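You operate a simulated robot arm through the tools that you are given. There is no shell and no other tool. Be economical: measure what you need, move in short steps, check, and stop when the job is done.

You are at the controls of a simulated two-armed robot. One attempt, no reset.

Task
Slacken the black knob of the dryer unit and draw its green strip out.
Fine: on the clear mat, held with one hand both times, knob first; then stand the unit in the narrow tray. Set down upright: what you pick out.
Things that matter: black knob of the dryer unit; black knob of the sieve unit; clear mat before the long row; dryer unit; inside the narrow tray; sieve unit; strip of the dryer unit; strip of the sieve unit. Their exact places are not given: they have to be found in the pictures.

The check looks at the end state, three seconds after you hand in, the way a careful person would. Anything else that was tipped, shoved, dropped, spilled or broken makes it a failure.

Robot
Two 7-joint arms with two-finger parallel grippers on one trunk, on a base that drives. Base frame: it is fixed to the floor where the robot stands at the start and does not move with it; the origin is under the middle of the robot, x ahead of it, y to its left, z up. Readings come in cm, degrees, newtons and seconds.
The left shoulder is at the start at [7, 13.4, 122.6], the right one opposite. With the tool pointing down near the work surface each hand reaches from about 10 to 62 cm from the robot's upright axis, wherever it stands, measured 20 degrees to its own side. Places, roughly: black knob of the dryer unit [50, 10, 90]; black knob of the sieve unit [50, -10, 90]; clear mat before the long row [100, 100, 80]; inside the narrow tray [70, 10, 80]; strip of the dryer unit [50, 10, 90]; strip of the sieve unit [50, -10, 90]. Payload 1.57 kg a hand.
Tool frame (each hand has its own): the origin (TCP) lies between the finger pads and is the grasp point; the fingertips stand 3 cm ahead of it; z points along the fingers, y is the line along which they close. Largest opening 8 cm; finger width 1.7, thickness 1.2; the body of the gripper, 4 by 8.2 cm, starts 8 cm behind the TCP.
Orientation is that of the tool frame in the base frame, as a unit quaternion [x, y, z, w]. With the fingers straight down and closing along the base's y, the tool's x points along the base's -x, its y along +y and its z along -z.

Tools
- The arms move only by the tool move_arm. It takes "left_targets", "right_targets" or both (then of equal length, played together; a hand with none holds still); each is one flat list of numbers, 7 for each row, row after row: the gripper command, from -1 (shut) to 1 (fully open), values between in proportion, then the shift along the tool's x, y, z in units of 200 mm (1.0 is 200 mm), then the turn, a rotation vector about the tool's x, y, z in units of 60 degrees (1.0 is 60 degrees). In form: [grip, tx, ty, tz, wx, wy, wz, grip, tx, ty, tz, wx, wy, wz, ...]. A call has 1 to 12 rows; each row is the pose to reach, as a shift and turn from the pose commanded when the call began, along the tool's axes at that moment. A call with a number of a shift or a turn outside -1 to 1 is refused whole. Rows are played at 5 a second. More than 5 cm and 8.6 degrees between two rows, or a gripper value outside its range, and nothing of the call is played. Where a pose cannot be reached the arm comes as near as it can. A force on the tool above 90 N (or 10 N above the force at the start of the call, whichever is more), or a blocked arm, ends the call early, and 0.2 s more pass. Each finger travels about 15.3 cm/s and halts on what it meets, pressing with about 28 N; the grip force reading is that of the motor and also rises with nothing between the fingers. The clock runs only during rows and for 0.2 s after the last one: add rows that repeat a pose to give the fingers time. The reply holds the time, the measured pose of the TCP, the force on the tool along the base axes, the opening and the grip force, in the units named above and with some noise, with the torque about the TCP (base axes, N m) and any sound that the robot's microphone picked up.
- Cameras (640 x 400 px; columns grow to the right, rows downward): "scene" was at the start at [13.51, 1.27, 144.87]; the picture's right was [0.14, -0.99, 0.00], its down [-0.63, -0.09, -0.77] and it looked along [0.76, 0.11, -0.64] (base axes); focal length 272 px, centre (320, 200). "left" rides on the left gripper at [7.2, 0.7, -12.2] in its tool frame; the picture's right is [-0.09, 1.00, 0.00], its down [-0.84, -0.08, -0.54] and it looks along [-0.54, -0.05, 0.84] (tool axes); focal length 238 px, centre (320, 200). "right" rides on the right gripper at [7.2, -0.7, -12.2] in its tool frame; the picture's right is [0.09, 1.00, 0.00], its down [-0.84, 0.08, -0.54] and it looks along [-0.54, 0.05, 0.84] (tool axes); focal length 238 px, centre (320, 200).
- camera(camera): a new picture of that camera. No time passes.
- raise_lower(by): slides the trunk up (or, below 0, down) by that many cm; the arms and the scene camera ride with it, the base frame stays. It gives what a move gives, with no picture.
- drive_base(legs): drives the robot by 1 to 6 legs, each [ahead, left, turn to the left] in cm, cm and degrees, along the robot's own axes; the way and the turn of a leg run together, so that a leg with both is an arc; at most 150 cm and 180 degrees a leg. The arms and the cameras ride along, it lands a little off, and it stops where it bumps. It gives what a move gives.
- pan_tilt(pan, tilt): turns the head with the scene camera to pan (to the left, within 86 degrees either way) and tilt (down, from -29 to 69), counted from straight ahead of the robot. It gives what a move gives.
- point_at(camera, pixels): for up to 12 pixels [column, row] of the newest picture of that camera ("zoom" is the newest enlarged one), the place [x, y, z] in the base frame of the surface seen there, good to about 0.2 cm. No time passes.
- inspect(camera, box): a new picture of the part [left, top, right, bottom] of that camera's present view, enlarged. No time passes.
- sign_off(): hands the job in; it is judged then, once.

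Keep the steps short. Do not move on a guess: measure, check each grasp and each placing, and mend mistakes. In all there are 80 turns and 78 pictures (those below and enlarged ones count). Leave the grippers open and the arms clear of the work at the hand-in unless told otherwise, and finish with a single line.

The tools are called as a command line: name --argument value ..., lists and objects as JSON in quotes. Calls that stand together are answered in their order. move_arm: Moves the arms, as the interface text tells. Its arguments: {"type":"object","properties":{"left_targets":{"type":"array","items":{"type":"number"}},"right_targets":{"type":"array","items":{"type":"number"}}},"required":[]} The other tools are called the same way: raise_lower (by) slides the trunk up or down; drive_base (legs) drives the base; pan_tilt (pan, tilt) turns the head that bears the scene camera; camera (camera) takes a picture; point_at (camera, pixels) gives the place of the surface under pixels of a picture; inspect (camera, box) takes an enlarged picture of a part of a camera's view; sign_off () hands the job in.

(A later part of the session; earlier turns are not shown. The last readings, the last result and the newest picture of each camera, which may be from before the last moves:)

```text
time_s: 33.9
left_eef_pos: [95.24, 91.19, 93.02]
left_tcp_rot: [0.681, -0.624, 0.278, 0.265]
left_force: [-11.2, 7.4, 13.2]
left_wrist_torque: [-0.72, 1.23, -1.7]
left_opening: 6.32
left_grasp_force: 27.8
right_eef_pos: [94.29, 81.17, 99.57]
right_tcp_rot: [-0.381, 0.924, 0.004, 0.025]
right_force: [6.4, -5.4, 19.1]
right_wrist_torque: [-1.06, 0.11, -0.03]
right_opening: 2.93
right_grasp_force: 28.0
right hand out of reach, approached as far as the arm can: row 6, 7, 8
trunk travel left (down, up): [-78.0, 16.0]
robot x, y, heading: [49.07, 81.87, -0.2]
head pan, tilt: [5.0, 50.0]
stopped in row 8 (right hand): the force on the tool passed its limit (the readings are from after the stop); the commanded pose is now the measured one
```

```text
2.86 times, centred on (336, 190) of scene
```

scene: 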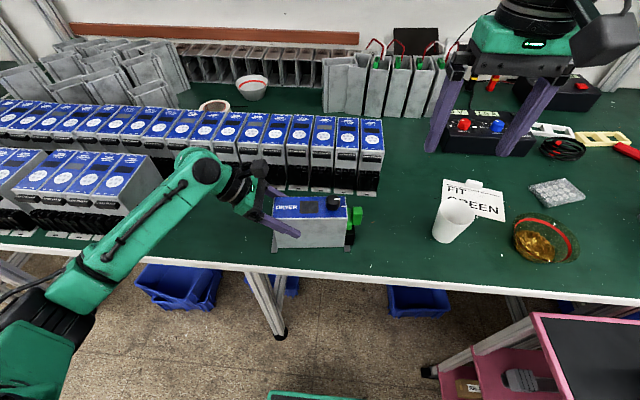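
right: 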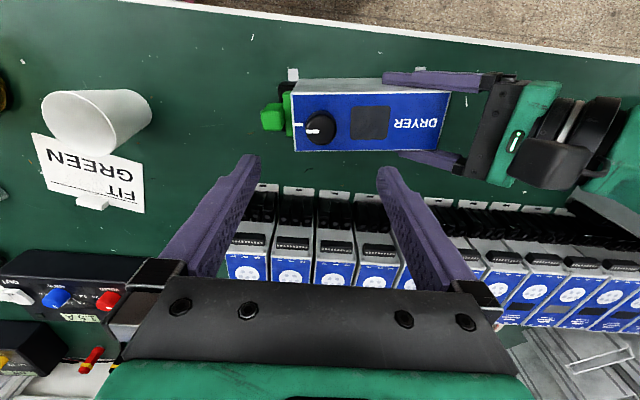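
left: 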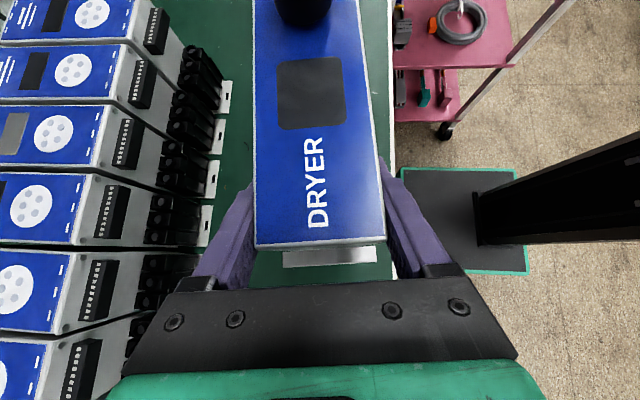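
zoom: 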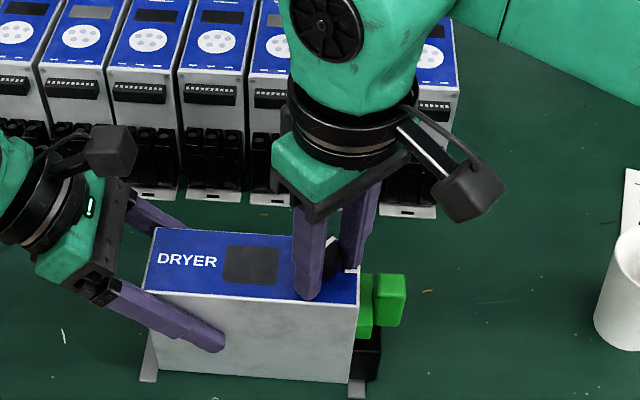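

The wrist ran out of reach after about 40° and dragged slightly. I'll open the right hand and look at where knob and unit are.

move_arm --right_targets '[-0.1, 0, 0, 0, 0, 0, 0, 0.3, 0, 0, 0, 0, 0, 0, 0.3, 0, 0, 0, 0, 0, 0]'

move_arm --right_targets '[0.3, 0, 0, -0.1, 0, 0, 0, 0.3, 0, 0, -0.25, 0, 0, 0, 0.3, 0, 0, -0.4, 0, 0, 0, 0.3, 0, 0, -0.4, 0, 0, 0]'

camera --camera "right"

inspect --camera "scene" --box '[240, 120, 432, 260]'

```text
time_s: 34.7
left_eef_pos: [95.2, 91.32, 92.9]
left_tcp_rot: [0.682, -0.623, 0.278, 0.264]
left_force: [-7.1, -6.9, -2.3]
left_wrist_torque: [-0.23, 1.0, -0.94]
left_opening: 6.05
left_grasp_force: 28.1
right_eef_pos: [94.16, 81.26, 99.63]
right_tcp_rot: [-0.382, 0.924, 0.005, 0.022]
right_force: [0.7, 8.1, 20.6]
right_wrist_torque: [0.08, -0.09, 0.0]
right_opening: 4.95
right_grasp_force: 0.0
trunk travel left (down, up): [-78.0, 16.0]
robot x, y, heading: [48.93, 81.79, -0.2]
head pan, tilt: [5.0, 50.0]
```

```text
time_s: 35.7
left_eef_pos: [95.69, 91.43, 92.93]
left_tcp_rot: [0.683, -0.622, 0.279, 0.263]
left_force: [2.0, 2.9, 3.4]
left_wrist_torque: [0.62, -0.34, -0.02]
left_opening: 6.01
left_grasp_force: 28.1
right_eef_pos: [94.22, 80.96, 107.36]
right_tcp_rot: [-0.382, 0.924, 0.004, 0.02]
right_force: [0.0, -0.3, 0.2]
right_wrist_torque: [-0.04, 0.02, -0.03]
right_opening: 5.2
right_grasp_force: 0.0
trunk travel left (down, up): [-78.0, 16.0]
robot x, y, heading: [49.13, 81.47, -0.3]
head pan, tilt: [5.0, 50.0]
```

```text
43 pictures are left
```

right: 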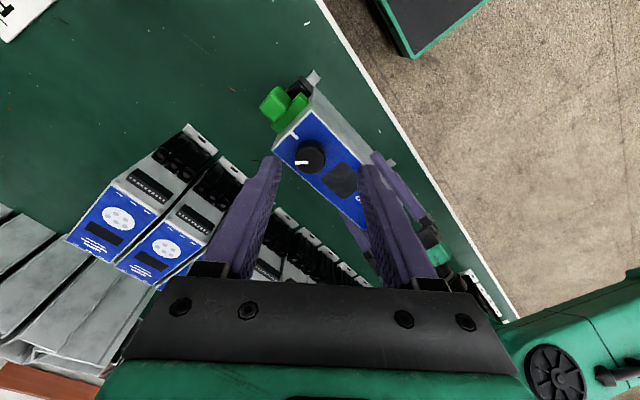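

```text
2.86 times, centred on (336, 190) of scene
```

zoom: 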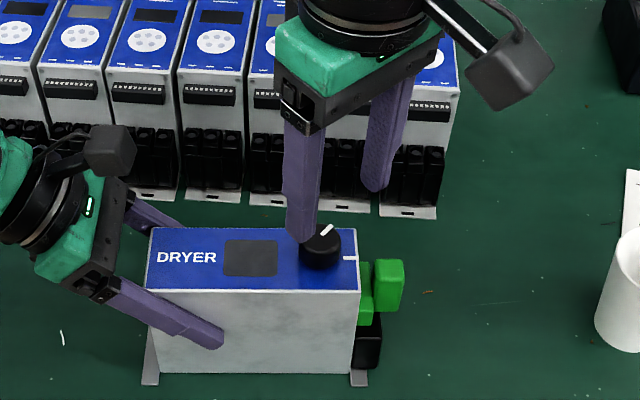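

The mark has turned about 40° anticlockwise and the unit still stands held. I'll measure the knob's place now and wind the right wrist back clockwise for a second bite.

inspect --camera "right" --box '[260, 100, 372, 170]'

point_at --camera "right" --pixels '[[310, 155], [300, 160], [323, 150], [303, 146], [313, 166]]'

move_arm --right_targets '[0.3, 0, 0, 0, 0, 0, 0.125, 0.3, 0, 0, 0, 0, 0, 0.25, 0.3, 0, 0, 0, 0, 0, 0.375, 0.3, 0, 0, 0, 0, 0, 0.5, 0.3, 0, 0, 0, 0, 0, 0.625, 0.3, 0, 0, 0, 0, 0, 0.75, 0.3, 0, 0, 0, 0, 0, 0.75]'

```text
5.71 times, centred on (316, 135) of right
```

zoom: 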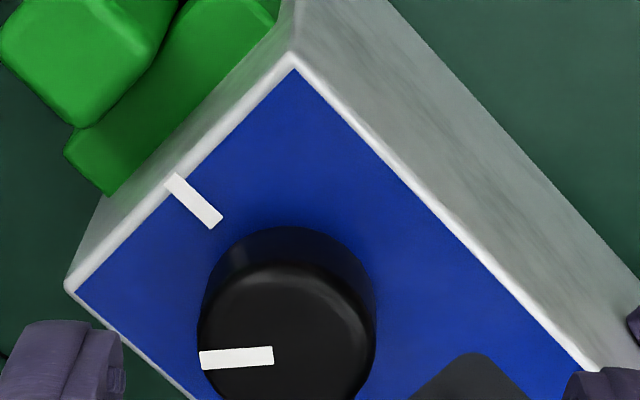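

```text
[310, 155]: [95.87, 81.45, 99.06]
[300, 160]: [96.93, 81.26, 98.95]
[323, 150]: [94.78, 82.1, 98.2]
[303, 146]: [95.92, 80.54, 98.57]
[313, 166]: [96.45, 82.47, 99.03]
```

```text
time_s: 37.3
left_eef_pos: [95.53, 91.34, 92.86]
left_tcp_rot: [0.683, -0.622, 0.279, 0.264]
left_force: [2.2, 1.8, 4.5]
left_wrist_torque: [0.69, -0.51, -0.01]
left_opening: 6.0
left_grasp_force: 27.9
right_eef_pos: [94.18, 81.14, 107.24]
right_tcp_rot: [0.001, 1.0, 0.012, 0.016]
right_force: [-0.2, -0.2, -0.5]
right_wrist_torque: [-0.03, -0.01, 0.02]
right_opening: 5.22
right_grasp_force: 0.1
trunk travel left (down, up): [-78.0, 16.0]
robot x, y, heading: [49.08, 81.75, -0.6]
head pan, tilt: [5.0, 50.0]
```

Knob centre now (96.3, 81.9). Turning the right wrist 45° clockwise while centring over the knob, levelling the small tilt.

move_arm --right_targets '[0.3, -0.02, 0.006, 0, 0.004, 0.005, 0.125, 0.3, -0.035, 0.012, 0, 0.008, 0.01, 0.25, 0.3, -0.05, 0.018, 0, 0.012, 0.015, 0.375, 0.3, -0.07, 0.025, 0, 0.016, 0.02, 0.5, 0.3, -0.09, 0.032, 0, 0.02, 0.026, 0.625, 0.3, -0.105, 0.038, 0, 0.023, 0.031, 0.75, 0.3, -0.105, 0.038, 0, 0.023, 0.031, 0.75]'

camera --camera "right"

```text
time_s: 38.9
left_eef_pos: [95.59, 91.14, 93.01]
left_tcp_rot: [0.682, -0.622, 0.278, 0.264]
left_force: [2.1, 0.7, 5.0]
left_wrist_torque: [0.25, -0.5, -0.04]
left_opening: 5.98
left_grasp_force: 27.9
right_eef_pos: [96.27, 81.88, 107.43]
right_tcp_rot: [0.384, 0.923, 0.006, -0.004]
right_force: [-0.1, 0.4, 0.3]
right_wrist_torque: [0.01, -0.02, -0.06]
right_opening: 5.24
right_grasp_force: 0.0
trunk travel left (down, up): [-78.0, 16.0]
robot x, y, heading: [48.64, 81.7, -0.3]
head pan, tilt: [5.0, 50.0]
```

```text
40 pictures are left
```

right: 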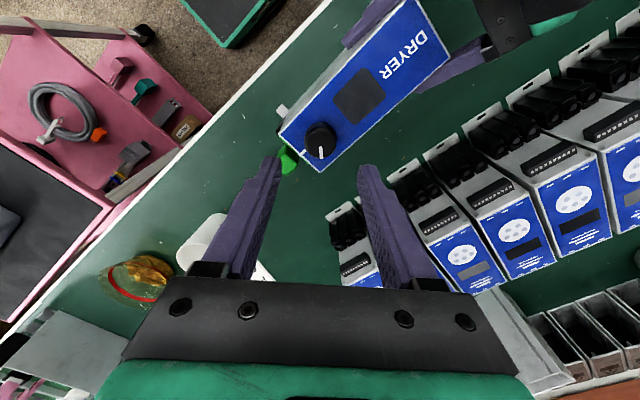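

Reached. Checking the knob centre from this view (mark at (320,150)).

point_at --camera "right" --pixels '[[321, 143], [310, 147], [333, 147], [321, 155], [321, 132], [300, 125]]'

```text
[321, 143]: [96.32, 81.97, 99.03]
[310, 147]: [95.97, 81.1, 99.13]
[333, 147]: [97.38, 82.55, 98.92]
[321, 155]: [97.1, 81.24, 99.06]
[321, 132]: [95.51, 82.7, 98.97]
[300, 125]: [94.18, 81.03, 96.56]
```

Centre about (96.5, 81.9), within 2 mm. Descending and closing.

move_arm --right_targets '[0.3, -0.008, 0.008, 0.12, 0, 0, 0, 0.3, -0.008, 0.008, 0.24, 0, 0, 0, 0.3, -0.008, 0.008, 0.36, 0, 0, 0, 0.3, -0.008, 0.008, 0.36, 0, 0, 0, -0.2, -0.008, 0.008, 0.36, 0, 0, 0, -1, -0.008, 0.008, 0.36, 0, 0, 0, -1, -0.008, 0.008, 0.36, 0, 0, 0, -1, -0.008, 0.008, 0.36, 0, 0, 0]'

```text
time_s: 40.7
left_eef_pos: [95.53, 91.28, 92.88]
left_tcp_rot: [0.683, -0.622, 0.278, 0.264]
left_force: [-0.4, -0.7, 5.5]
left_wrist_torque: [0.24, -0.39, 0.03]
left_opening: 5.99
left_grasp_force: 28.0
right_eef_pos: [96.41, 81.82, 100.21]
right_tcp_rot: [0.382, 0.924, 0.006, -0.004]
right_force: [0.5, 1.5, -0.6]
right_wrist_torque: [-0.12, 0.11, -0.01]
right_opening: 2.89
right_grasp_force: 28.3
trunk travel left (down, up): [-78.0, 16.0]
robot x, y, heading: [48.96, 81.85, -0.3]
head pan, tilt: [5.0, 50.0]
```

Gripped at 2.89 cm with low side forces. Turning another 56° anticlockwise.

move_arm --right_targets '[-1, 0, 0, 0, 0, 0, -0.133, -1, 0, 0, 0, 0, 0, -0.267, -1, 0, 0, 0, 0, 0, -0.4, -1, 0, 0, 0, 0, 0, -0.533, -1, 0, 0, 0, 0, 0, -0.667, -1, 0, 0, 0, 0, 0, -0.8, -1, 0, 0, 0, 0, 0, -0.933, -1, 0, 0, 0, 0, 0, -0.933]'

inspect --camera "scene" --box '[240, 120, 432, 260]'

```text
time_s: 42.5
left_eef_pos: [95.46, 91.32, 92.84]
left_tcp_rot: [0.683, -0.622, 0.277, 0.263]
left_force: [1.6, -2.1, 1.6]
left_wrist_torque: [0.46, -0.25, 0.47]
left_opening: 5.99
left_grasp_force: 27.5
right_eef_pos: [96.56, 81.9, 100.19]
right_tcp_rot: [-0.096, 0.995, 0.008, 0.0]
right_force: [1.0, 0.9, 6.0]
right_wrist_torque: [-0.26, -0.36, -0.27]
right_opening: 2.89
right_grasp_force: 28.5
trunk travel left (down, up): [-78.0, 16.0]
robot x, y, heading: [48.86, 81.98, -0.1]
head pan, tilt: [5.0, 50.0]
```

```text
2.86 times, centred on (336, 190) of scene
```

zoom: 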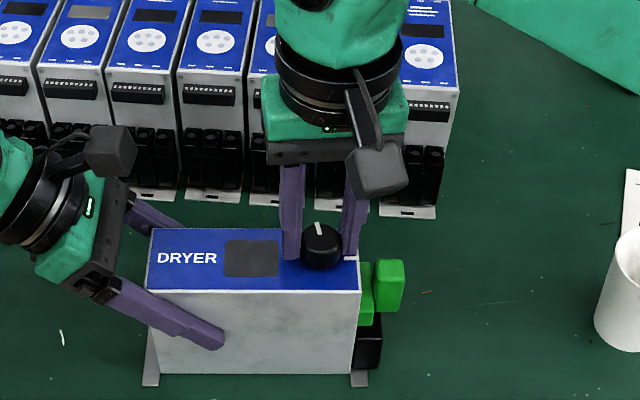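

The mark now points away from the robot (about 95° turned), with modest torque. I can gain another 24° before the wrist limit.

move_arm --right_targets '[-1, 0, 0, 0, 0, 0, -0.133, -1, 0, 0, 0, 0, 0, -0.267, -1, 0, 0, 0, 0, 0, -0.4, -1, 0, 0, 0, 0, 0, -0.4]'

inspect --camera "scene" --box '[260, 160, 420, 260]'

```text
time_s: 43.5
left_eef_pos: [95.58, 91.36, 92.83]
left_tcp_rot: [0.683, -0.622, 0.278, 0.264]
left_force: [-0.2, -3.1, 4.8]
left_wrist_torque: [0.63, -0.18, 0.27]
left_opening: 5.99
left_grasp_force: 28.2
right_eef_pos: [96.47, 81.94, 100.14]
right_tcp_rot: [-0.3, 0.954, 0.008, -0.001]
right_force: [-0.6, 4.5, -0.3]
right_wrist_torque: [-0.33, 0.04, -0.23]
right_opening: 2.87
right_grasp_force: 28.3
trunk travel left (down, up): [-78.0, 16.0]
robot x, y, heading: [48.44, 81.77, -0.3]
head pan, tilt: [5.0, 50.0]
```

```text
4.00 times, centred on (340, 210) of scene
```

zoom: 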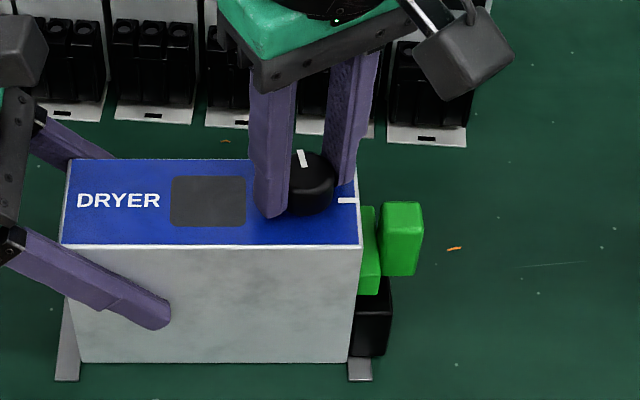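

I'll release, lift and look at the mark from above.

move_arm --right_targets '[-0.1, 0, 0, 0, 0, 0, 0, 0.3, 0, 0, 0, 0, 0, 0, 0.3, 0, 0, -0.15, 0, 0, 0, 0.3, 0, 0, -0.35, 0, 0, 0, 0.3, 0, 0, -0.35, 0, 0, 0]'

camera --camera "right"

inspect --camera "right" --box '[240, 60, 400, 160]'

```text
time_s: 44.7
left_eef_pos: [95.43, 91.35, 92.95]
left_tcp_rot: [0.682, -0.623, 0.278, 0.264]
left_force: [0.5, 0.1, 3.3]
left_wrist_torque: [-0.58, -0.31, 0.01]
left_opening: 6.01
left_grasp_force: 27.8
right_eef_pos: [96.28, 81.77, 107.33]
right_tcp_rot: [-0.3, 0.954, 0.007, -0.001]
right_force: [1.1, 0.3, -0.1]
right_wrist_torque: [0.0, 0.0, -0.02]
right_opening: 5.23
right_grasp_force: 0.0
trunk travel left (down, up): [-78.0, 16.0]
robot x, y, heading: [49.02, 81.62, -0.3]
head pan, tilt: [5.0, 50.0]
```

```text
37 pictures are left
```

right: 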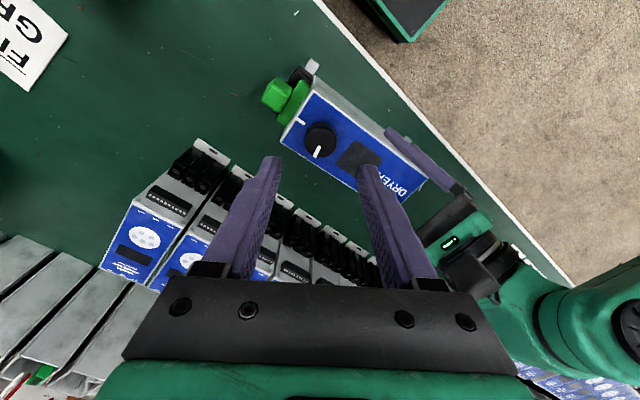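

```text
4.00 times, centred on (320, 110) of right
```

zoom: 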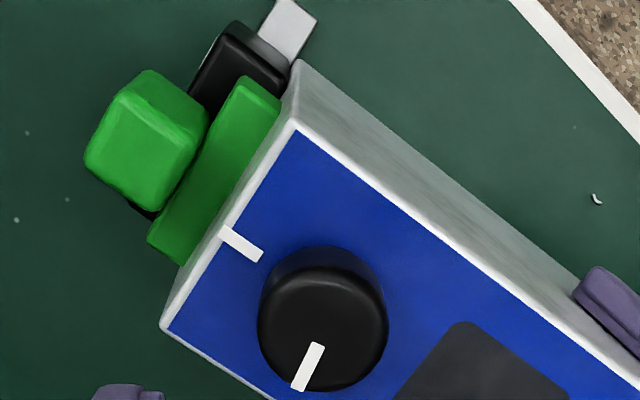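

The mark stands about 98° from its index, and the last 24° slipped against a stop, so the knob is slack. Next I measure the strip: tab and plate.

point_at --camera "zoom" --pixels '[[150, 75], [205, 115], [165, 185], [95, 150], [150, 110], [245, 85], [278, 105], [155, 245], [183, 262], [240, 35], [285, 75], [298, 65]]'

inspect --camera "scene" --box '[320, 180, 400, 260]'

point_at --camera "zoom" --pixels '[[250, 190], [280, 150], [325, 150], [270, 230], [325, 230], [300, 190], [230, 260], [205, 265], [230, 330], [255, 330], [230, 385], [215, 195]]'

```text
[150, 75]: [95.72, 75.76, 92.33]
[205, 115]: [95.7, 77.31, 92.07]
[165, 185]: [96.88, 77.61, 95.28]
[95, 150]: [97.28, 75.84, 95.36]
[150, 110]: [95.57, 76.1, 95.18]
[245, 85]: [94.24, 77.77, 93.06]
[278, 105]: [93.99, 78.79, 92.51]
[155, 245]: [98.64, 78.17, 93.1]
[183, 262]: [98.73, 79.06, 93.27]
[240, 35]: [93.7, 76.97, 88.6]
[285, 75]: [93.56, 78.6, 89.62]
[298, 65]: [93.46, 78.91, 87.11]
```

```text
5.00 times, centred on (360, 220) of scene
```

zoom: 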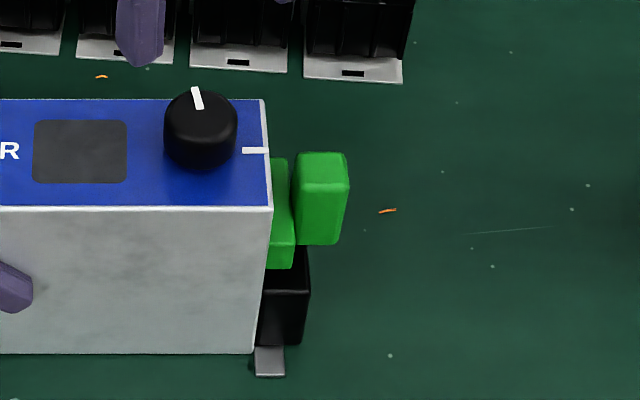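

```text
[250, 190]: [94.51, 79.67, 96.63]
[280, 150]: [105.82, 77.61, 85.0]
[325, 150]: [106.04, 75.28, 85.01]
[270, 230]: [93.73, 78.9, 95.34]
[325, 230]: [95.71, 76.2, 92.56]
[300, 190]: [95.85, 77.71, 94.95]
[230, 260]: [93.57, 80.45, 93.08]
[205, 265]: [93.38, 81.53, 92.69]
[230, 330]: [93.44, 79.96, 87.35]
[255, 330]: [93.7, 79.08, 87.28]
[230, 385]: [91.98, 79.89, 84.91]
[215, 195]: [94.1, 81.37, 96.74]
```

The tab spans about x 95.6–97.5, y 75.6–77.7, up to z 95.3; the plate behind it sits in the black holder. I'll turn the right hand so the fingers close along the unit's width (119.8° clockwise, in two calls) above the tab.

move_arm --right_targets '[0.2, 0.018, -0.027, 0, 0, 0, 0.125, 0.2, 0.036, -0.055, 0, 0, 0, 0.25, 0.2, 0.054, -0.082, 0, 0, 0, 0.375, 0.2, 0.07, -0.11, 0, 0, 0, 0.5, 0.2, 0.088, -0.137, 0, 0, 0, 0.625, 0.2, 0.105, -0.164, 0, 0, 0, 0.75, 0.2, 0.125, -0.19, 0, 0, 0, 0.875, 0.2, 0.141, -0.219, 0, 0, 0, 0.998]'

move_arm --right_targets '[0.2, 0, 0, 0, 0, 0, 0.125, 0.2, 0, 0, 0, 0, 0, 0.25, 0.2, 0, 0, 0, 0, 0, 0.375, 0.2, 0, 0, 0, 0, 0, 0.5, 0.2, 0, 0, 0, 0, 0, 0.625, 0.2, 0, 0, 0, 0, 0, 0.75, 0.2, 0, 0, 0, 0, 0, 0.875, 0.2, 0, 0, 0, 0, 0, 0.998, 0.2, 0, 0, 0, 0, 0, 0.998]'

camera --camera "right"

camera --camera "scene"

```text
time_s: 46.5
left_eef_pos: [95.48, 91.37, 92.9]
left_tcp_rot: [0.683, -0.622, 0.279, 0.263]
left_force: [-0.3, -0.8, 4.1]
left_wrist_torque: [-0.08, -0.39, -0.09]
left_opening: 5.98
left_grasp_force: 28.2
right_eef_pos: [96.81, 76.56, 107.13]
right_tcp_rot: [0.218, 0.976, 0.006, -0.003]
right_force: [0.9, 0.2, 0.3]
right_wrist_torque: [0.0, 0.05, 0.0]
right_opening: 4.84
right_grasp_force: 0.0
trunk travel left (down, up): [-78.0, 16.0]
robot x, y, heading: [48.46, 82.15, -0.2]
head pan, tilt: [5.0, 50.0]
```

```text
time_s: 48.5
left_eef_pos: [95.55, 91.32, 92.93]
left_tcp_rot: [0.683, -0.622, 0.278, 0.263]
left_force: [0.8, 0.7, 5.1]
left_wrist_torque: [0.26, -0.36, -0.02]
left_opening: 5.98
left_grasp_force: 28.0
right_eef_pos: [96.66, 76.55, 107.09]
right_tcp_rot: [0.675, 0.738, 0.004, -0.005]
right_force: [-0.3, 0.5, -0.2]
right_wrist_torque: [-0.01, -0.04, -0.02]
right_opening: 4.78
right_grasp_force: 0.1
trunk travel left (down, up): [-78.0, 16.0]
robot x, y, heading: [48.67, 81.58, -0.1]
head pan, tilt: [5.0, 50.0]
```

```text
34 pictures are left
```

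right: 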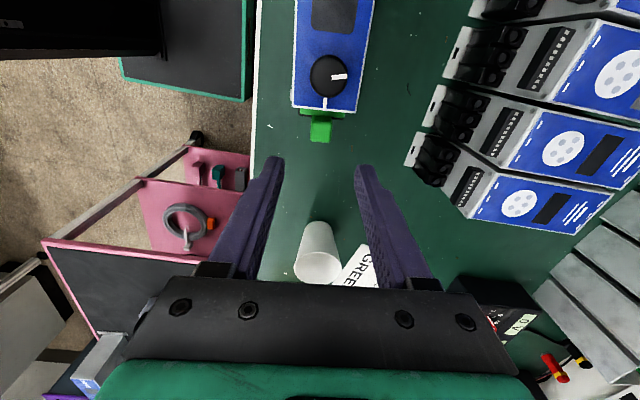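

```text
33 pictures are left
```

scene: 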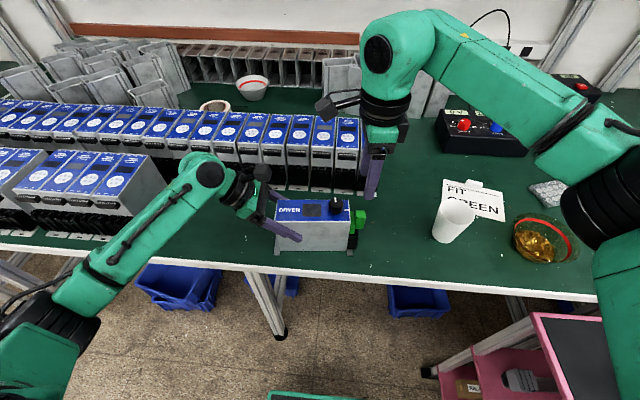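

Posture works. Measuring the tab in this view at (321,128).

inspect --camera "right" --box '[280, 80, 376, 150]'

point_at --camera "zoom" --pixels '[[275, 275], [215, 290], [330, 290], [275, 390], [220, 380], [325, 380], [160, 230], [420, 230], [150, 210], [275, 330]]'

```text
5.71 times, centred on (328, 115) of right
```

zoom: 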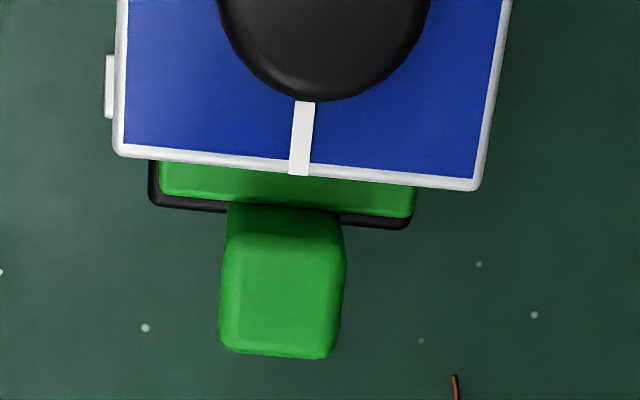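

```text
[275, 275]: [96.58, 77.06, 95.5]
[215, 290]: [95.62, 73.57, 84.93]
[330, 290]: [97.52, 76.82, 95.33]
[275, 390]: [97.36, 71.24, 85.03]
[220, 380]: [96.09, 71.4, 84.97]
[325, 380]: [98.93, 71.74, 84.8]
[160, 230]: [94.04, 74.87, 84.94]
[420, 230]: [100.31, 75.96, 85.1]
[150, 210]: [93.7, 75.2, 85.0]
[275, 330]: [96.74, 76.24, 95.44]
```

The hand is centred on the tab within 1 mm and aligned. Descending to TCP z 94.8, then closing.

move_arm --right_targets '[0.2, 0, -0.002, 0.2, 0, 0, 0, 0.2, 0, -0.002, 0.4, 0, 0, 0, 0.2, 0, -0.002, 0.55, 0, 0, 0, 0.2, 0, -0.002, 0.615, 0, 0, 0, 0.2, 0, -0.002, 0.615, 0, 0, 0, -0.3, 0, -0.002, 0.615, 0, 0, 0, -1, 0, -0.002, 0.615, 0, 0, 0, -1, 0, -0.002, 0.615, 0, 0, 0, -1, 0, -0.002, 0.615, 0, 0, 0]'

inspect --camera "scene" --box '[260, 160, 420, 260]'

```text
time_s: 50.5
left_eef_pos: [95.44, 91.2, 92.79]
left_tcp_rot: [0.682, -0.623, 0.277, 0.265]
left_force: [-12.2, 1.1, 8.8]
left_wrist_torque: [-0.31, -0.3, -1.03]
left_opening: 6.01
left_grasp_force: 27.8
right_eef_pos: [96.56, 76.61, 94.69]
right_tcp_rot: [0.674, 0.738, 0.004, -0.005]
right_force: [10.9, -0.4, -3.0]
right_wrist_torque: [-0.19, -0.07, -0.49]
right_opening: 2.13
right_grasp_force: 28.3
trunk travel left (down, up): [-78.0, 16.0]
robot x, y, heading: [48.5, 81.8, -0.4]
head pan, tilt: [5.0, 50.0]
```

```text
4.00 times, centred on (340, 210) of scene
```

zoom: 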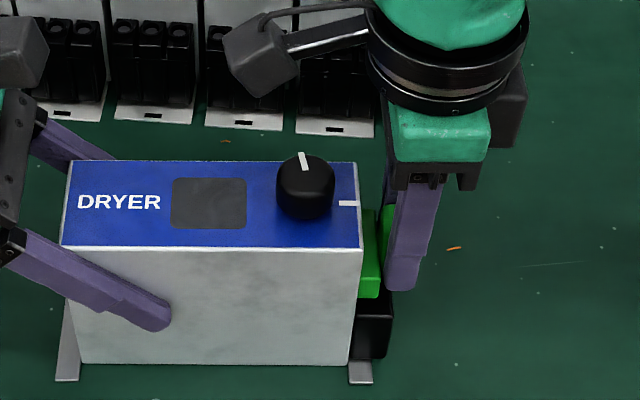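

Tab held at 2.13 cm; there's an 11 N sideways load between the hands, so I ease the right hand 1.5 mm in +x. Then a gentle trial pull upward, 8 mm.

move_arm --right_targets '[-1, 0, 0.008, 0, 0, 0, 0, -1, 0, 0.008, -0.01, 0, 0, 0, -1, 0, 0.008, -0.02, 0, 0, 0, -1, 0, 0.008, -0.03, 0, 0, 0, -1, 0, 0.008, -0.04, 0, 0, 0, -1, 0, 0.008, -0.04, 0, 0, 0]'

inspect --camera "scene" --box '[260, 160, 420, 260]'

```text
time_s: 51.9
left_eef_pos: [95.59, 91.31, 92.89]
left_tcp_rot: [0.682, -0.622, 0.279, 0.264]
left_force: [-4.1, 2.7, 12.6]
left_wrist_torque: [-0.72, -0.28, -0.38]
left_opening: 6.01
left_grasp_force: 28.2
right_eef_pos: [96.85, 76.81, 95.65]
right_tcp_rot: [0.674, 0.738, 0.003, -0.006]
right_force: [5.0, -1.6, -12.8]
right_wrist_torque: [-0.73, -0.17, -0.33]
right_opening: 2.16
right_grasp_force: 27.9
trunk travel left (down, up): [-78.0, 16.0]
robot x, y, heading: [48.88, 81.45, -0.0]
head pan, tilt: [5.0, 50.0]
```

```text
4.00 times, centred on (340, 210) of scene
```

zoom: 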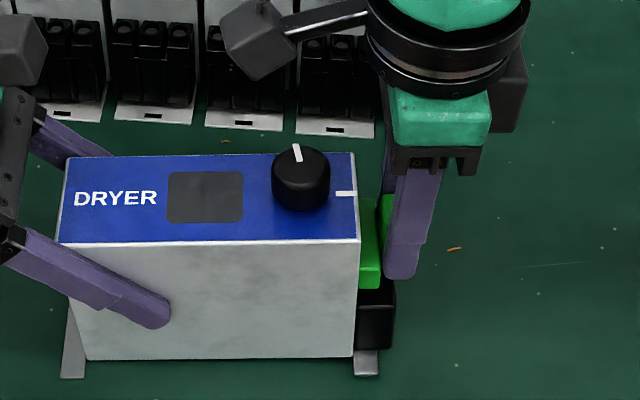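

The unit's strip end rose with the hand (the foot moved up), so up is not the way. I lower back and pull outward (−y along the unit axis) instead.

move_arm --right_targets '[-1, 0, 0, 0.013, 0, 0, 0, -1, 0, 0, 0.026, 0, 0, 0, -1, 0, 0, 0.038, 0, 0, 0, -1, 0, 0, 0.038, 0, 0, 0]'

move_arm --right_targets '[-1, -0.01, 0, 0, 0, 0, 0, -1, -0.02, 0, 0, 0, 0, 0, -1, -0.03, 0, 0, 0, 0, 0, -1, -0.04, 0, 0, 0, 0, 0, -1, -0.04, 0, 0, 0, 0, 0]'

inspect --camera "scene" --box '[260, 160, 420, 260]'

```text
time_s: 52.9
left_eef_pos: [95.66, 91.33, 92.9]
left_tcp_rot: [0.683, -0.622, 0.277, 0.263]
left_force: [3.8, -0.1, -5.3]
left_wrist_torque: [0.96, -0.54, 0.39]
left_opening: 6.02
left_grasp_force: 28.2
right_eef_pos: [96.73, 76.69, 94.88]
right_tcp_rot: [0.674, 0.738, 0.005, -0.006]
right_force: [-2.3, -4.7, 9.4]
right_wrist_torque: [0.81, 0.29, -0.17]
right_opening: 2.15
right_grasp_force: 28.3
trunk travel left (down, up): [-78.0, 16.0]
robot x, y, heading: [48.8, 81.49, -0.2]
head pan, tilt: [5.0, 50.0]
```

```text
time_s: 54.1
left_eef_pos: [95.65, 91.37, 92.81]
left_tcp_rot: [0.683, -0.622, 0.277, 0.264]
left_force: [1.1, -1.1, -8.5]
left_wrist_torque: [0.5, -0.3, 0.45]
left_opening: 6.0
left_grasp_force: 28.2
right_eef_pos: [96.98, 75.93, 94.77]
right_tcp_rot: [0.675, 0.738, 0.003, -0.006]
right_force: [-1.6, -0.1, 5.9]
right_wrist_torque: [0.75, 0.37, -0.21]
right_opening: 2.12
right_grasp_force: 28.2
trunk travel left (down, up): [-78.0, 16.0]
robot x, y, heading: [49.2, 81.76, 0.1]
head pan, tilt: [5.0, 50.0]
```

```text
4.00 times, centred on (340, 210) of scene
```

zoom: 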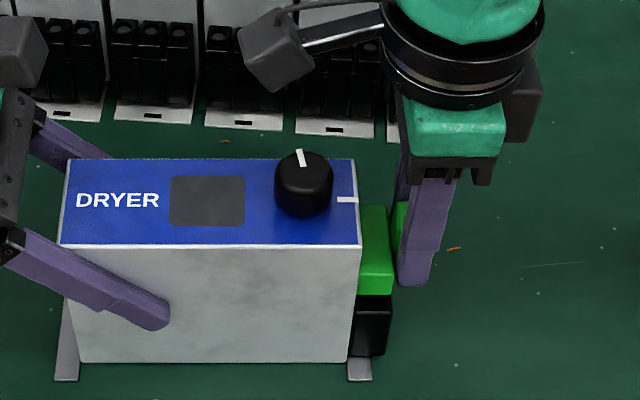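

It slides out easily in −y. Continuing another 3 cm.

move_arm --right_targets '[-1, -0.025, 0, 0, 0, 0, 0, -1, -0.05, 0, 0, 0, 0, 0, -1, -0.075, 0, 0, 0, 0, 0, -1, -0.1, 0, 0, 0, 0, 0, -1, -0.125, 0, 0, 0, 0, 0, -1, -0.15, 0, 0, 0, 0, 0, -1, -0.15, 0, 0, 0, 0, 0]'

inspect --camera "scene" --box '[260, 160, 420, 260]'

```text
time_s: 55.7
left_eef_pos: [95.54, 91.31, 92.91]
left_tcp_rot: [0.683, -0.623, 0.277, 0.264]
left_force: [-6.4, -1.0, -3.5]
left_wrist_torque: [-0.47, -0.55, -0.89]
left_opening: 6.01
left_grasp_force: 28.4
right_eef_pos: [96.93, 72.96, 94.83]
right_tcp_rot: [0.675, 0.738, 0.003, -0.006]
right_force: [6.1, 0.2, 0.1]
right_wrist_torque: [0.76, 0.39, -0.22]
right_opening: 2.17
right_grasp_force: 28.3
trunk travel left (down, up): [-78.0, 16.0]
robot x, y, heading: [49.14, 81.91, -0.2]
head pan, tilt: [5.0, 50.0]
```

```text
4.00 times, centred on (340, 210) of scene
```

zoom: 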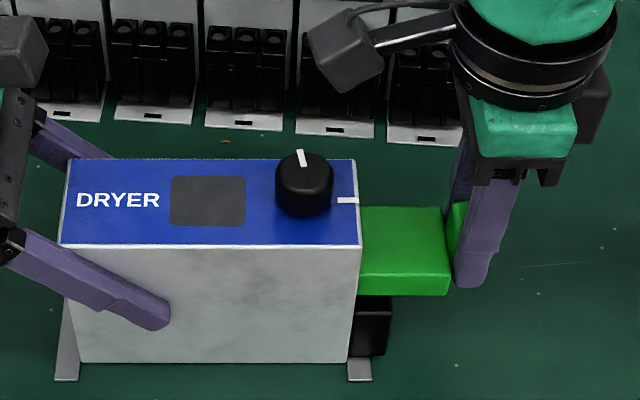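

A long green bar comes out. Another 4 cm.

move_arm --right_targets '[-1, -0.033, 0, 0, 0, 0, 0, -1, -0.067, 0, 0, 0, 0, 0, -1, -0.1, 0, 0, 0, 0, 0, -1, -0.133, 0, 0, 0, 0, 0, -1, -0.167, 0, 0, 0, 0, 0, -1, -0.2, 0, 0, 0, 0, 0, -1, -0.2, 0, 0, 0, 0, 0]'

camera --camera "scene"

```text
time_s: 57.3
left_eef_pos: [95.55, 91.25, 93.06]
left_tcp_rot: [0.681, -0.623, 0.278, 0.266]
left_force: [2.4, -20.3, 2.0]
left_wrist_torque: [-0.26, -0.63, 0.04]
left_opening: 5.98
left_grasp_force: 28.2
right_eef_pos: [97.44, 69.13, 94.84]
right_tcp_rot: [0.674, 0.738, 0.004, -0.006]
right_force: [-0.5, 19.4, -2.7]
right_wrist_torque: [-0.16, 0.41, -0.18]
right_opening: 2.12
right_grasp_force: 27.3
trunk travel left (down, up): [-78.0, 16.0]
robot x, y, heading: [49.16, 81.48, -0.2]
head pan, tilt: [5.0, 50.0]
```

```text
27 pictures are left
```

scene: 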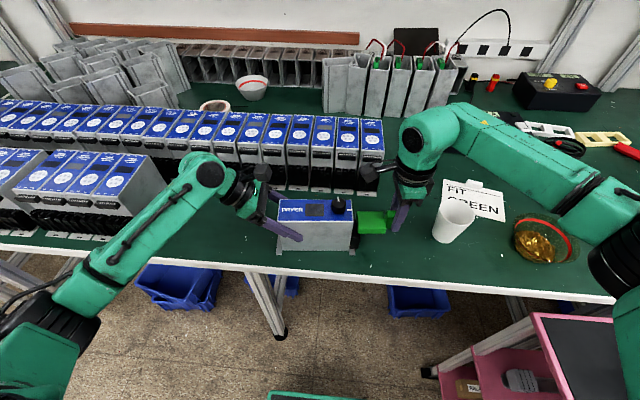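

Now a 19 N pull has built up. Zooming to see what holds it.

inspect --camera "scene" --box '[265, 170, 425, 270]'

inspect --camera "right" --box '[240, 0, 400, 180]'

```text
4.00 times, centred on (345, 220) of scene
```

zoom: 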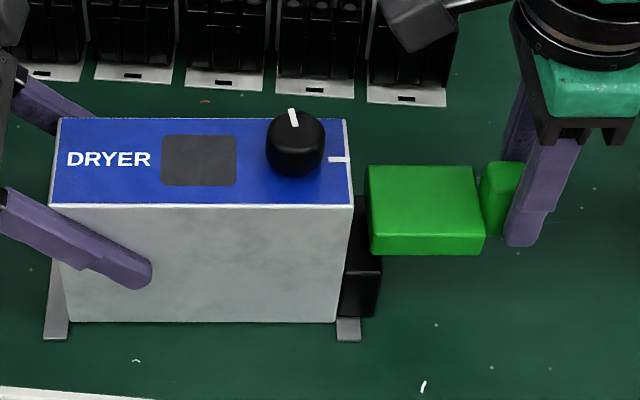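

```text
2.22 times, centred on (320, 90) of right
```

zoom: 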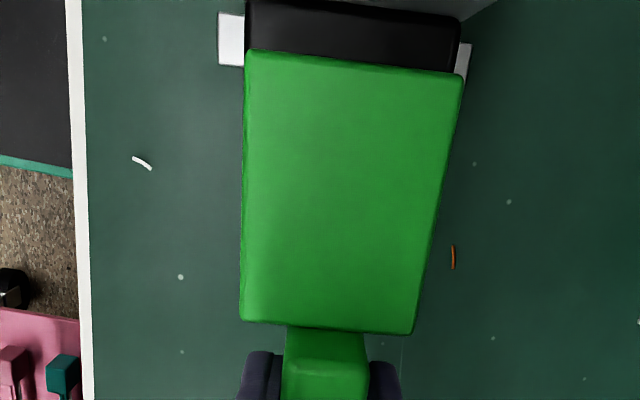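

The bar looks clear of the face with a gap. I'll advance 5 mm and read the force again.

move_arm --right_targets '[-1, -0.012, 0, 0, 0, 0, 0, -1, -0.025, 0, 0, 0, 0, 0, -1, -0.025, 0, 0, 0, 0, 0]'

inspect --camera "scene" --box '[265, 170, 425, 270]'

```text
time_s: 58.1
left_eef_pos: [95.54, 91.29, 92.86]
left_tcp_rot: [0.682, -0.622, 0.278, 0.265]
left_force: [2.6, -22.2, -0.2]
left_wrist_torque: [0.08, -0.79, 0.17]
left_opening: 6.0
left_grasp_force: 27.6
right_eef_pos: [97.54, 68.56, 94.8]
right_tcp_rot: [0.674, 0.739, 0.004, -0.007]
right_force: [-1.3, 22.2, 0.5]
right_wrist_torque: [0.17, 0.53, -0.11]
right_opening: 2.11
right_grasp_force: 28.2
trunk travel left (down, up): [-78.0, 16.0]
robot x, y, heading: [48.52, 81.41, -0.0]
head pan, tilt: [5.0, 50.0]
```

```text
4.00 times, centred on (345, 220) of scene
```

zoom: 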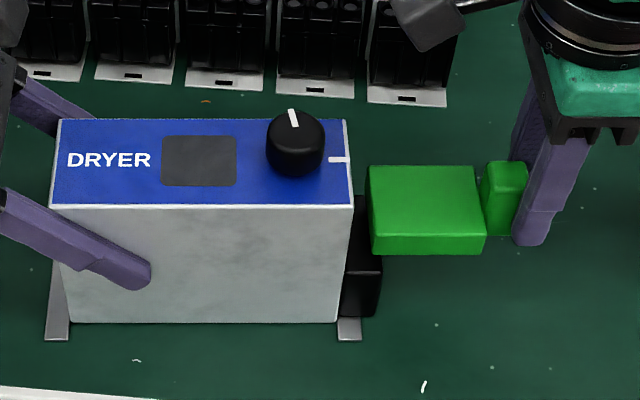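

The fingers are slipping along the tab while the bar stays put, so something holds it. I look closely at the gap.

inspect --camera "scene" --box '[340, 195, 404, 245]'

point_at --camera "zoom" --pixels '[[60, 80], [90, 200], [170, 110], [180, 250], [250, 200], [330, 120], [370, 120], [410, 110], [100, 280], [130, 280], [345, 250], [85, 130]]'

```text
8.00 times, centred on (372, 220) of scene
```

zoom: 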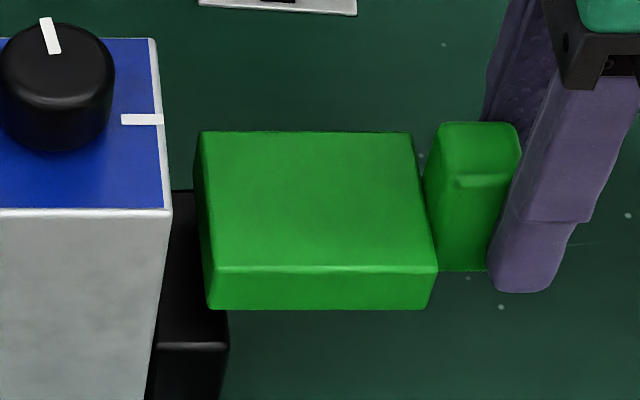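

```text
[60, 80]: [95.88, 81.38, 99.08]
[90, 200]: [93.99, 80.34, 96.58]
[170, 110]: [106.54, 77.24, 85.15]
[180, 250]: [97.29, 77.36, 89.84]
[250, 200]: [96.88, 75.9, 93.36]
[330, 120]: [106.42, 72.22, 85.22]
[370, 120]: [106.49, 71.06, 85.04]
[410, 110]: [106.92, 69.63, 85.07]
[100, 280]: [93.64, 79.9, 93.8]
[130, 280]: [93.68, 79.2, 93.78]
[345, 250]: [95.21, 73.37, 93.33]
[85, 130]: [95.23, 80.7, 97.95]
```

The bar's rear end stands clear of the face, yet it's held at 22 N: it behaves like a slide at its end stop. I test without letting go: push 3 mm down and read the vertical force.

move_arm --right_targets '[-1, 0.01, 0, 0.01, 0, 0, 0, -1, 0.02, 0, 0.02, 0, 0, 0, -1, 0.02, 0, 0.02, 0, 0, 0]'

inspect --camera "scene" --box '[265, 170, 425, 270]'

```text
time_s: 58.9
left_eef_pos: [95.52, 91.3, 92.94]
left_tcp_rot: [0.683, -0.623, 0.277, 0.261]
left_force: [5.6, -10.3, -0.7]
left_wrist_torque: [1.03, -1.08, 0.54]
left_opening: 6.0
left_grasp_force: 28.4
right_eef_pos: [97.37, 68.73, 94.54]
right_tcp_rot: [0.676, 0.737, 0.005, -0.005]
right_force: [-1.0, 5.0, 23.0]
right_wrist_torque: [0.35, 0.13, -0.06]
right_opening: 2.17
right_grasp_force: 28.0
trunk travel left (down, up): [-78.0, 16.0]
robot x, y, heading: [48.93, 81.65, -0.3]
head pan, tilt: [5.0, 50.0]
```

```text
4.00 times, centred on (345, 220) of scene
```

zoom: 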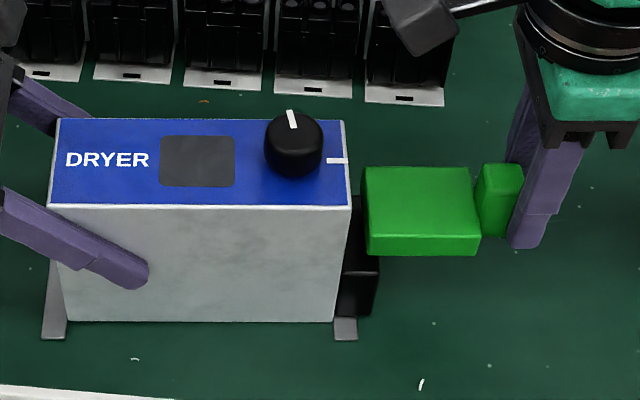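

23 N of resistance downward: the bar is rigidly guided, so it's a slide fully drawn to its stop. I relax, open the right fingers a little and check the bar stays.

move_arm --right_targets '[-1, 0, 0, -0.02, 0, 0, 0, -0.7, 0, 0, -0.02, 0, 0, 0, -0.3, 0, 0, -0.02, 0, 0, 0, 0.0, 0, 0, -0.02, 0, 0, 0, 0.0, 0, 0, -0.02, 0, 0, 0]'

inspect --camera "scene" --box '[265, 170, 425, 270]'

```text
time_s: 60.1
left_eef_pos: [95.52, 91.39, 92.95]
left_tcp_rot: [0.683, -0.622, 0.277, 0.264]
left_force: [-0.6, 2.1, 3.2]
left_wrist_torque: [0.25, -0.28, 0.18]
left_opening: 6.01
left_grasp_force: 28.1
right_eef_pos: [97.35, 68.85, 94.78]
right_tcp_rot: [0.675, 0.738, 0.003, -0.007]
right_force: [0.3, -0.6, 0.8]
right_wrist_torque: [0.01, 0.01, 0.01]
right_opening: 4.0
right_grasp_force: 0.1
trunk travel left (down, up): [-78.0, 16.0]
robot x, y, heading: [48.92, 81.56, -0.2]
head pan, tilt: [5.0, 50.0]
```

```text
4.00 times, centred on (345, 220) of scene
```

zoom: 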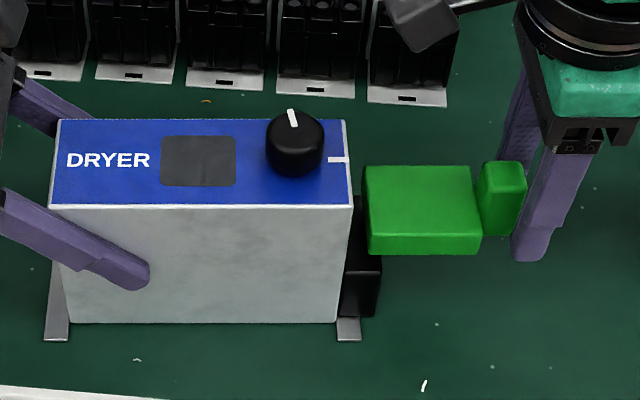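

The bar stays out on its own. Withdrawing the right hand straight up 15 cm.

move_arm --right_targets '[0.0, 0, 0, -0.1, 0, 0, 0, 0.2, 0, 0, -0.3, 0, 0, 0, 0.2, 0, 0, -0.5, 0, 0, 0, 0.2, 0, 0, -0.7, 0, 0, 0, 0.2, 0, 0, -0.75, 0, 0, 0]'

raise_lower --by 2

inspect --camera "scene" --box '[230, 160, 422, 280]'

```text
time_s: 61.3
left_eef_pos: [95.55, 91.28, 92.9]
left_tcp_rot: [0.682, -0.623, 0.277, 0.264]
left_force: [-0.1, 2.8, 1.9]
left_wrist_torque: [0.62, -0.17, 0.06]
left_opening: 6.01
left_grasp_force: 28.1
right_eef_pos: [97.61, 68.7, 109.5]
right_tcp_rot: [0.675, 0.738, 0.003, -0.007]
right_force: [-0.8, -0.3, 0.3]
right_wrist_torque: [0.02, -0.04, -0.02]
right_opening: 4.8
right_grasp_force: 0.1
trunk travel left (down, up): [-78.0, 16.0]
robot x, y, heading: [48.34, 81.65, -0.3]
head pan, tilt: [5.0, 50.0]
```

```text
time_s: 62.0
left_eef_pos: [95.68, 91.25, 94.93]
left_tcp_rot: [0.683, -0.622, 0.278, 0.264]
left_force: [0.3, 0.5, -3.2]
left_wrist_torque: [0.26, 0.01, 0.01]
left_opening: 5.96
left_grasp_force: 27.8
right_eef_pos: [97.71, 68.66, 111.56]
right_tcp_rot: [0.675, 0.738, 0.004, -0.006]
right_force: [0.0, -0.9, -0.3]
right_wrist_torque: [0.01, 0.02, -0.02]
right_opening: 4.83
right_grasp_force: 0.0
trunk travel left (down, up): [-80.0, 14.0]
robot x, y, heading: [48.68, 81.64, -0.1]
head pan, tilt: [5.0, 50.0]
```

```text
3.33 times, centred on (326, 220) of scene
```

zoom: 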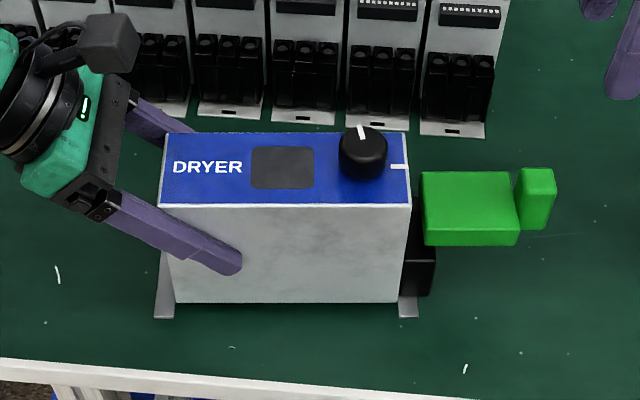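

The unit lifts cleanly with the bar staying out. Raising further, backing away, and driving in front of the cart's left side with the right hand kept clear.

raise_lower --by 12.5

drive_base --legs '[[-74, 0, 0], [0, -75, 0]]'

camera --camera "scene"

```text
time_s: 63.5
left_eef_pos: [95.55, 91.33, 107.24]
left_tcp_rot: [0.683, -0.622, 0.277, 0.264]
left_force: [0.9, 0.4, -3.3]
left_wrist_torque: [0.25, 0.05, 0.0]
left_opening: 6.0
left_grasp_force: 28.4
right_eef_pos: [97.64, 68.66, 123.98]
right_tcp_rot: [0.675, 0.737, 0.004, -0.006]
right_force: [0.7, -0.2, 0.8]
right_wrist_torque: [-0.04, 0.01, 0.01]
right_opening: 4.83
right_grasp_force: 0.1
trunk travel left (down, up): [-92.5, 1.5]
robot x, y, heading: [48.78, 81.7, -0.0]
head pan, tilt: [5.0, 50.0]
```

```text
time_s: 71.2
left_eef_pos: [20.65, 18.12, 107.42]
left_tcp_rot: [0.685, -0.619, 0.278, 0.264]
left_force: [-1.1, -0.2, -4.2]
left_wrist_torque: [0.23, -0.01, -0.01]
left_opening: 5.96
left_grasp_force: 28.4
right_eef_pos: [22.89, -4.58, 123.98]
right_tcp_rot: [0.671, 0.741, 0.004, -0.006]
right_force: [-0.7, 0.1, 0.3]
right_wrist_torque: [-0.01, -0.01, 0.0]
right_opening: 4.8
right_grasp_force: 0.2
trunk travel left (down, up): [-92.5, 1.5]
robot x, y, heading: [-26.07, 7.91, -0.1]
head pan, tilt: [5.0, 50.0]
```

```text
19 pictures are left
```

scene: 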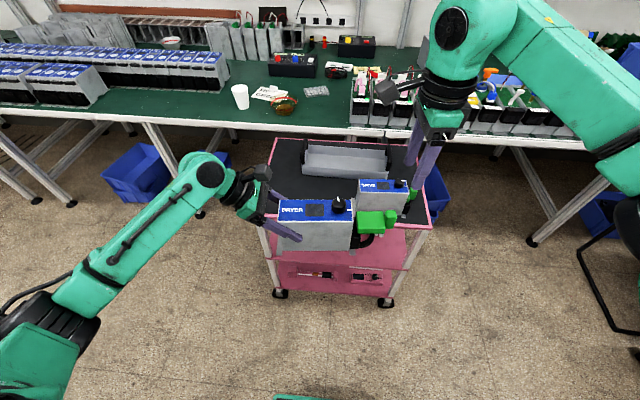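

Now moving the right hand out of the way (right and back), and zooming on the tray to measure its inside.

move_arm --right_targets '[0.2, -0.16, -0.117, 0, 0, 0, 0, 0.2, -0.33, -0.234, 0, 0, 0, 0, 0.2, -0.49, -0.351, 0, 0, 0, 0, 0.2, -0.655, -0.468, 0, 0, 0, 0]'

inspect --camera "scene" --box '[270, 130, 430, 230]'

point_at --camera "zoom" --pixels '[[130, 60], [150, 100], [130, 175], [300, 90], [300, 150], [440, 100], [470, 75], [450, 170], [130, 120], [200, 175], [475, 130], [300, 62]]'

```text
time_s: 72.2
left_eef_pos: [20.54, 17.87, 107.49]
left_tcp_rot: [0.685, -0.62, 0.278, 0.263]
left_force: [0.3, -0.6, -3.4]
left_wrist_torque: [0.25, 0.01, 0.04]
left_opening: 5.99
left_grasp_force: 27.7
right_eef_pos: [14.79, -18.7, 123.95]
right_tcp_rot: [0.671, 0.742, 0.004, -0.006]
right_force: [-0.2, 0.1, 0.0]
right_wrist_torque: [0.03, -0.04, 0.04]
right_opening: 4.81
right_grasp_force: 0.0
trunk travel left (down, up): [-92.5, 1.5]
robot x, y, heading: [-25.87, 7.75, 0.2]
head pan, tilt: [5.0, 50.0]
```

```text
4.00 times, centred on (350, 180) of scene
```

zoom: 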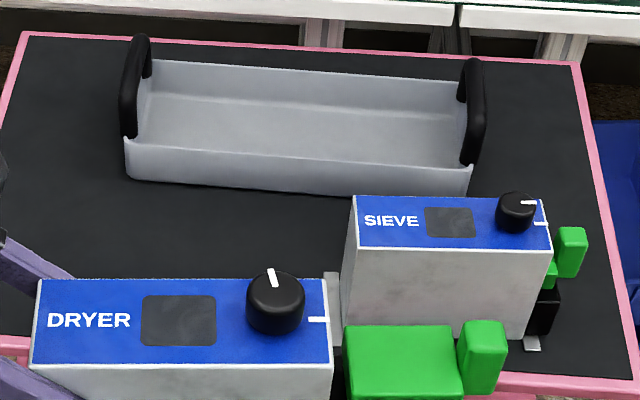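

```text
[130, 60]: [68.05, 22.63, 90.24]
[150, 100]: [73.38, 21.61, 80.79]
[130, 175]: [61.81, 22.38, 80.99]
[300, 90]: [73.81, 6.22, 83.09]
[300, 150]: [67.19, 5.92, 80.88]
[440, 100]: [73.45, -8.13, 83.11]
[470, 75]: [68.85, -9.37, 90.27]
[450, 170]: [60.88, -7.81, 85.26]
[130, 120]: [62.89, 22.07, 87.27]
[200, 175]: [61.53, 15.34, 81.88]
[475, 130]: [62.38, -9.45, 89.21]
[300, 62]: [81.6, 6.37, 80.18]
```

Tray inside: x about 62–73, y −8.6 to 21.8, floor z 80.9, wall tops 85.3, handle tops 90.3. The unit with its strip needs TCP at about (67.6, 15.8). Driving ahead over the sieve unit (bottom at 99.6, above its 94).

drive_base --legs '[[38, -2, 0]]'

move_arm --left_targets '[-1, 0, 0, 0, -0.02, 0, 0.02, -1, 0, 0, 0, -0.04, 0, 0.04, -1, 0, 0, 0, -0.059, 0, 0.059, -1, 0, 0, 0, -0.059, 0, 0.059]'

camera --camera "scene"

```text
time_s: 74.6
left_eef_pos: [58.51, 16.79, 107.42]
left_tcp_rot: [0.688, -0.616, 0.28, 0.261]
left_force: [-1.2, -0.4, -2.9]
left_wrist_torque: [0.27, 0.0, 0.02]
left_opening: 5.99
left_grasp_force: 27.7
right_eef_pos: [52.99, -19.7, 123.97]
right_tcp_rot: [0.667, 0.745, 0.004, -0.006]
right_force: [-0.7, 0.2, -0.1]
right_wrist_torque: [0.01, -0.03, -0.01]
right_opening: 4.82
right_grasp_force: 0.0
trunk travel left (down, up): [-92.5, 1.5]
robot x, y, heading: [11.88, 5.93, 0.6]
head pan, tilt: [5.0, 50.0]
```

```text
time_s: 75.6
left_eef_pos: [58.7, 16.77, 107.45]
left_tcp_rot: [0.66, -0.646, 0.268, 0.275]
left_force: [-0.4, 0.4, -3.0]
left_wrist_torque: [0.24, 0.02, 0.04]
left_opening: 5.98
left_grasp_force: 27.8
right_eef_pos: [53.28, -19.76, 123.92]
right_tcp_rot: [0.668, 0.744, 0.004, -0.007]
right_force: [-0.6, -0.1, 0.1]
right_wrist_torque: [0.0, -0.03, 0.01]
right_opening: 4.78
right_grasp_force: 0.1
trunk travel left (down, up): [-92.5, 1.5]
robot x, y, heading: [11.79, 6.06, 1.1]
head pan, tilt: [5.0, 50.0]
```

```text
17 pictures are left
```

scene: 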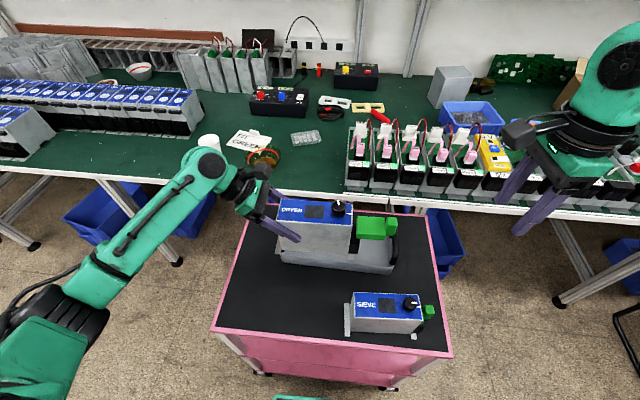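

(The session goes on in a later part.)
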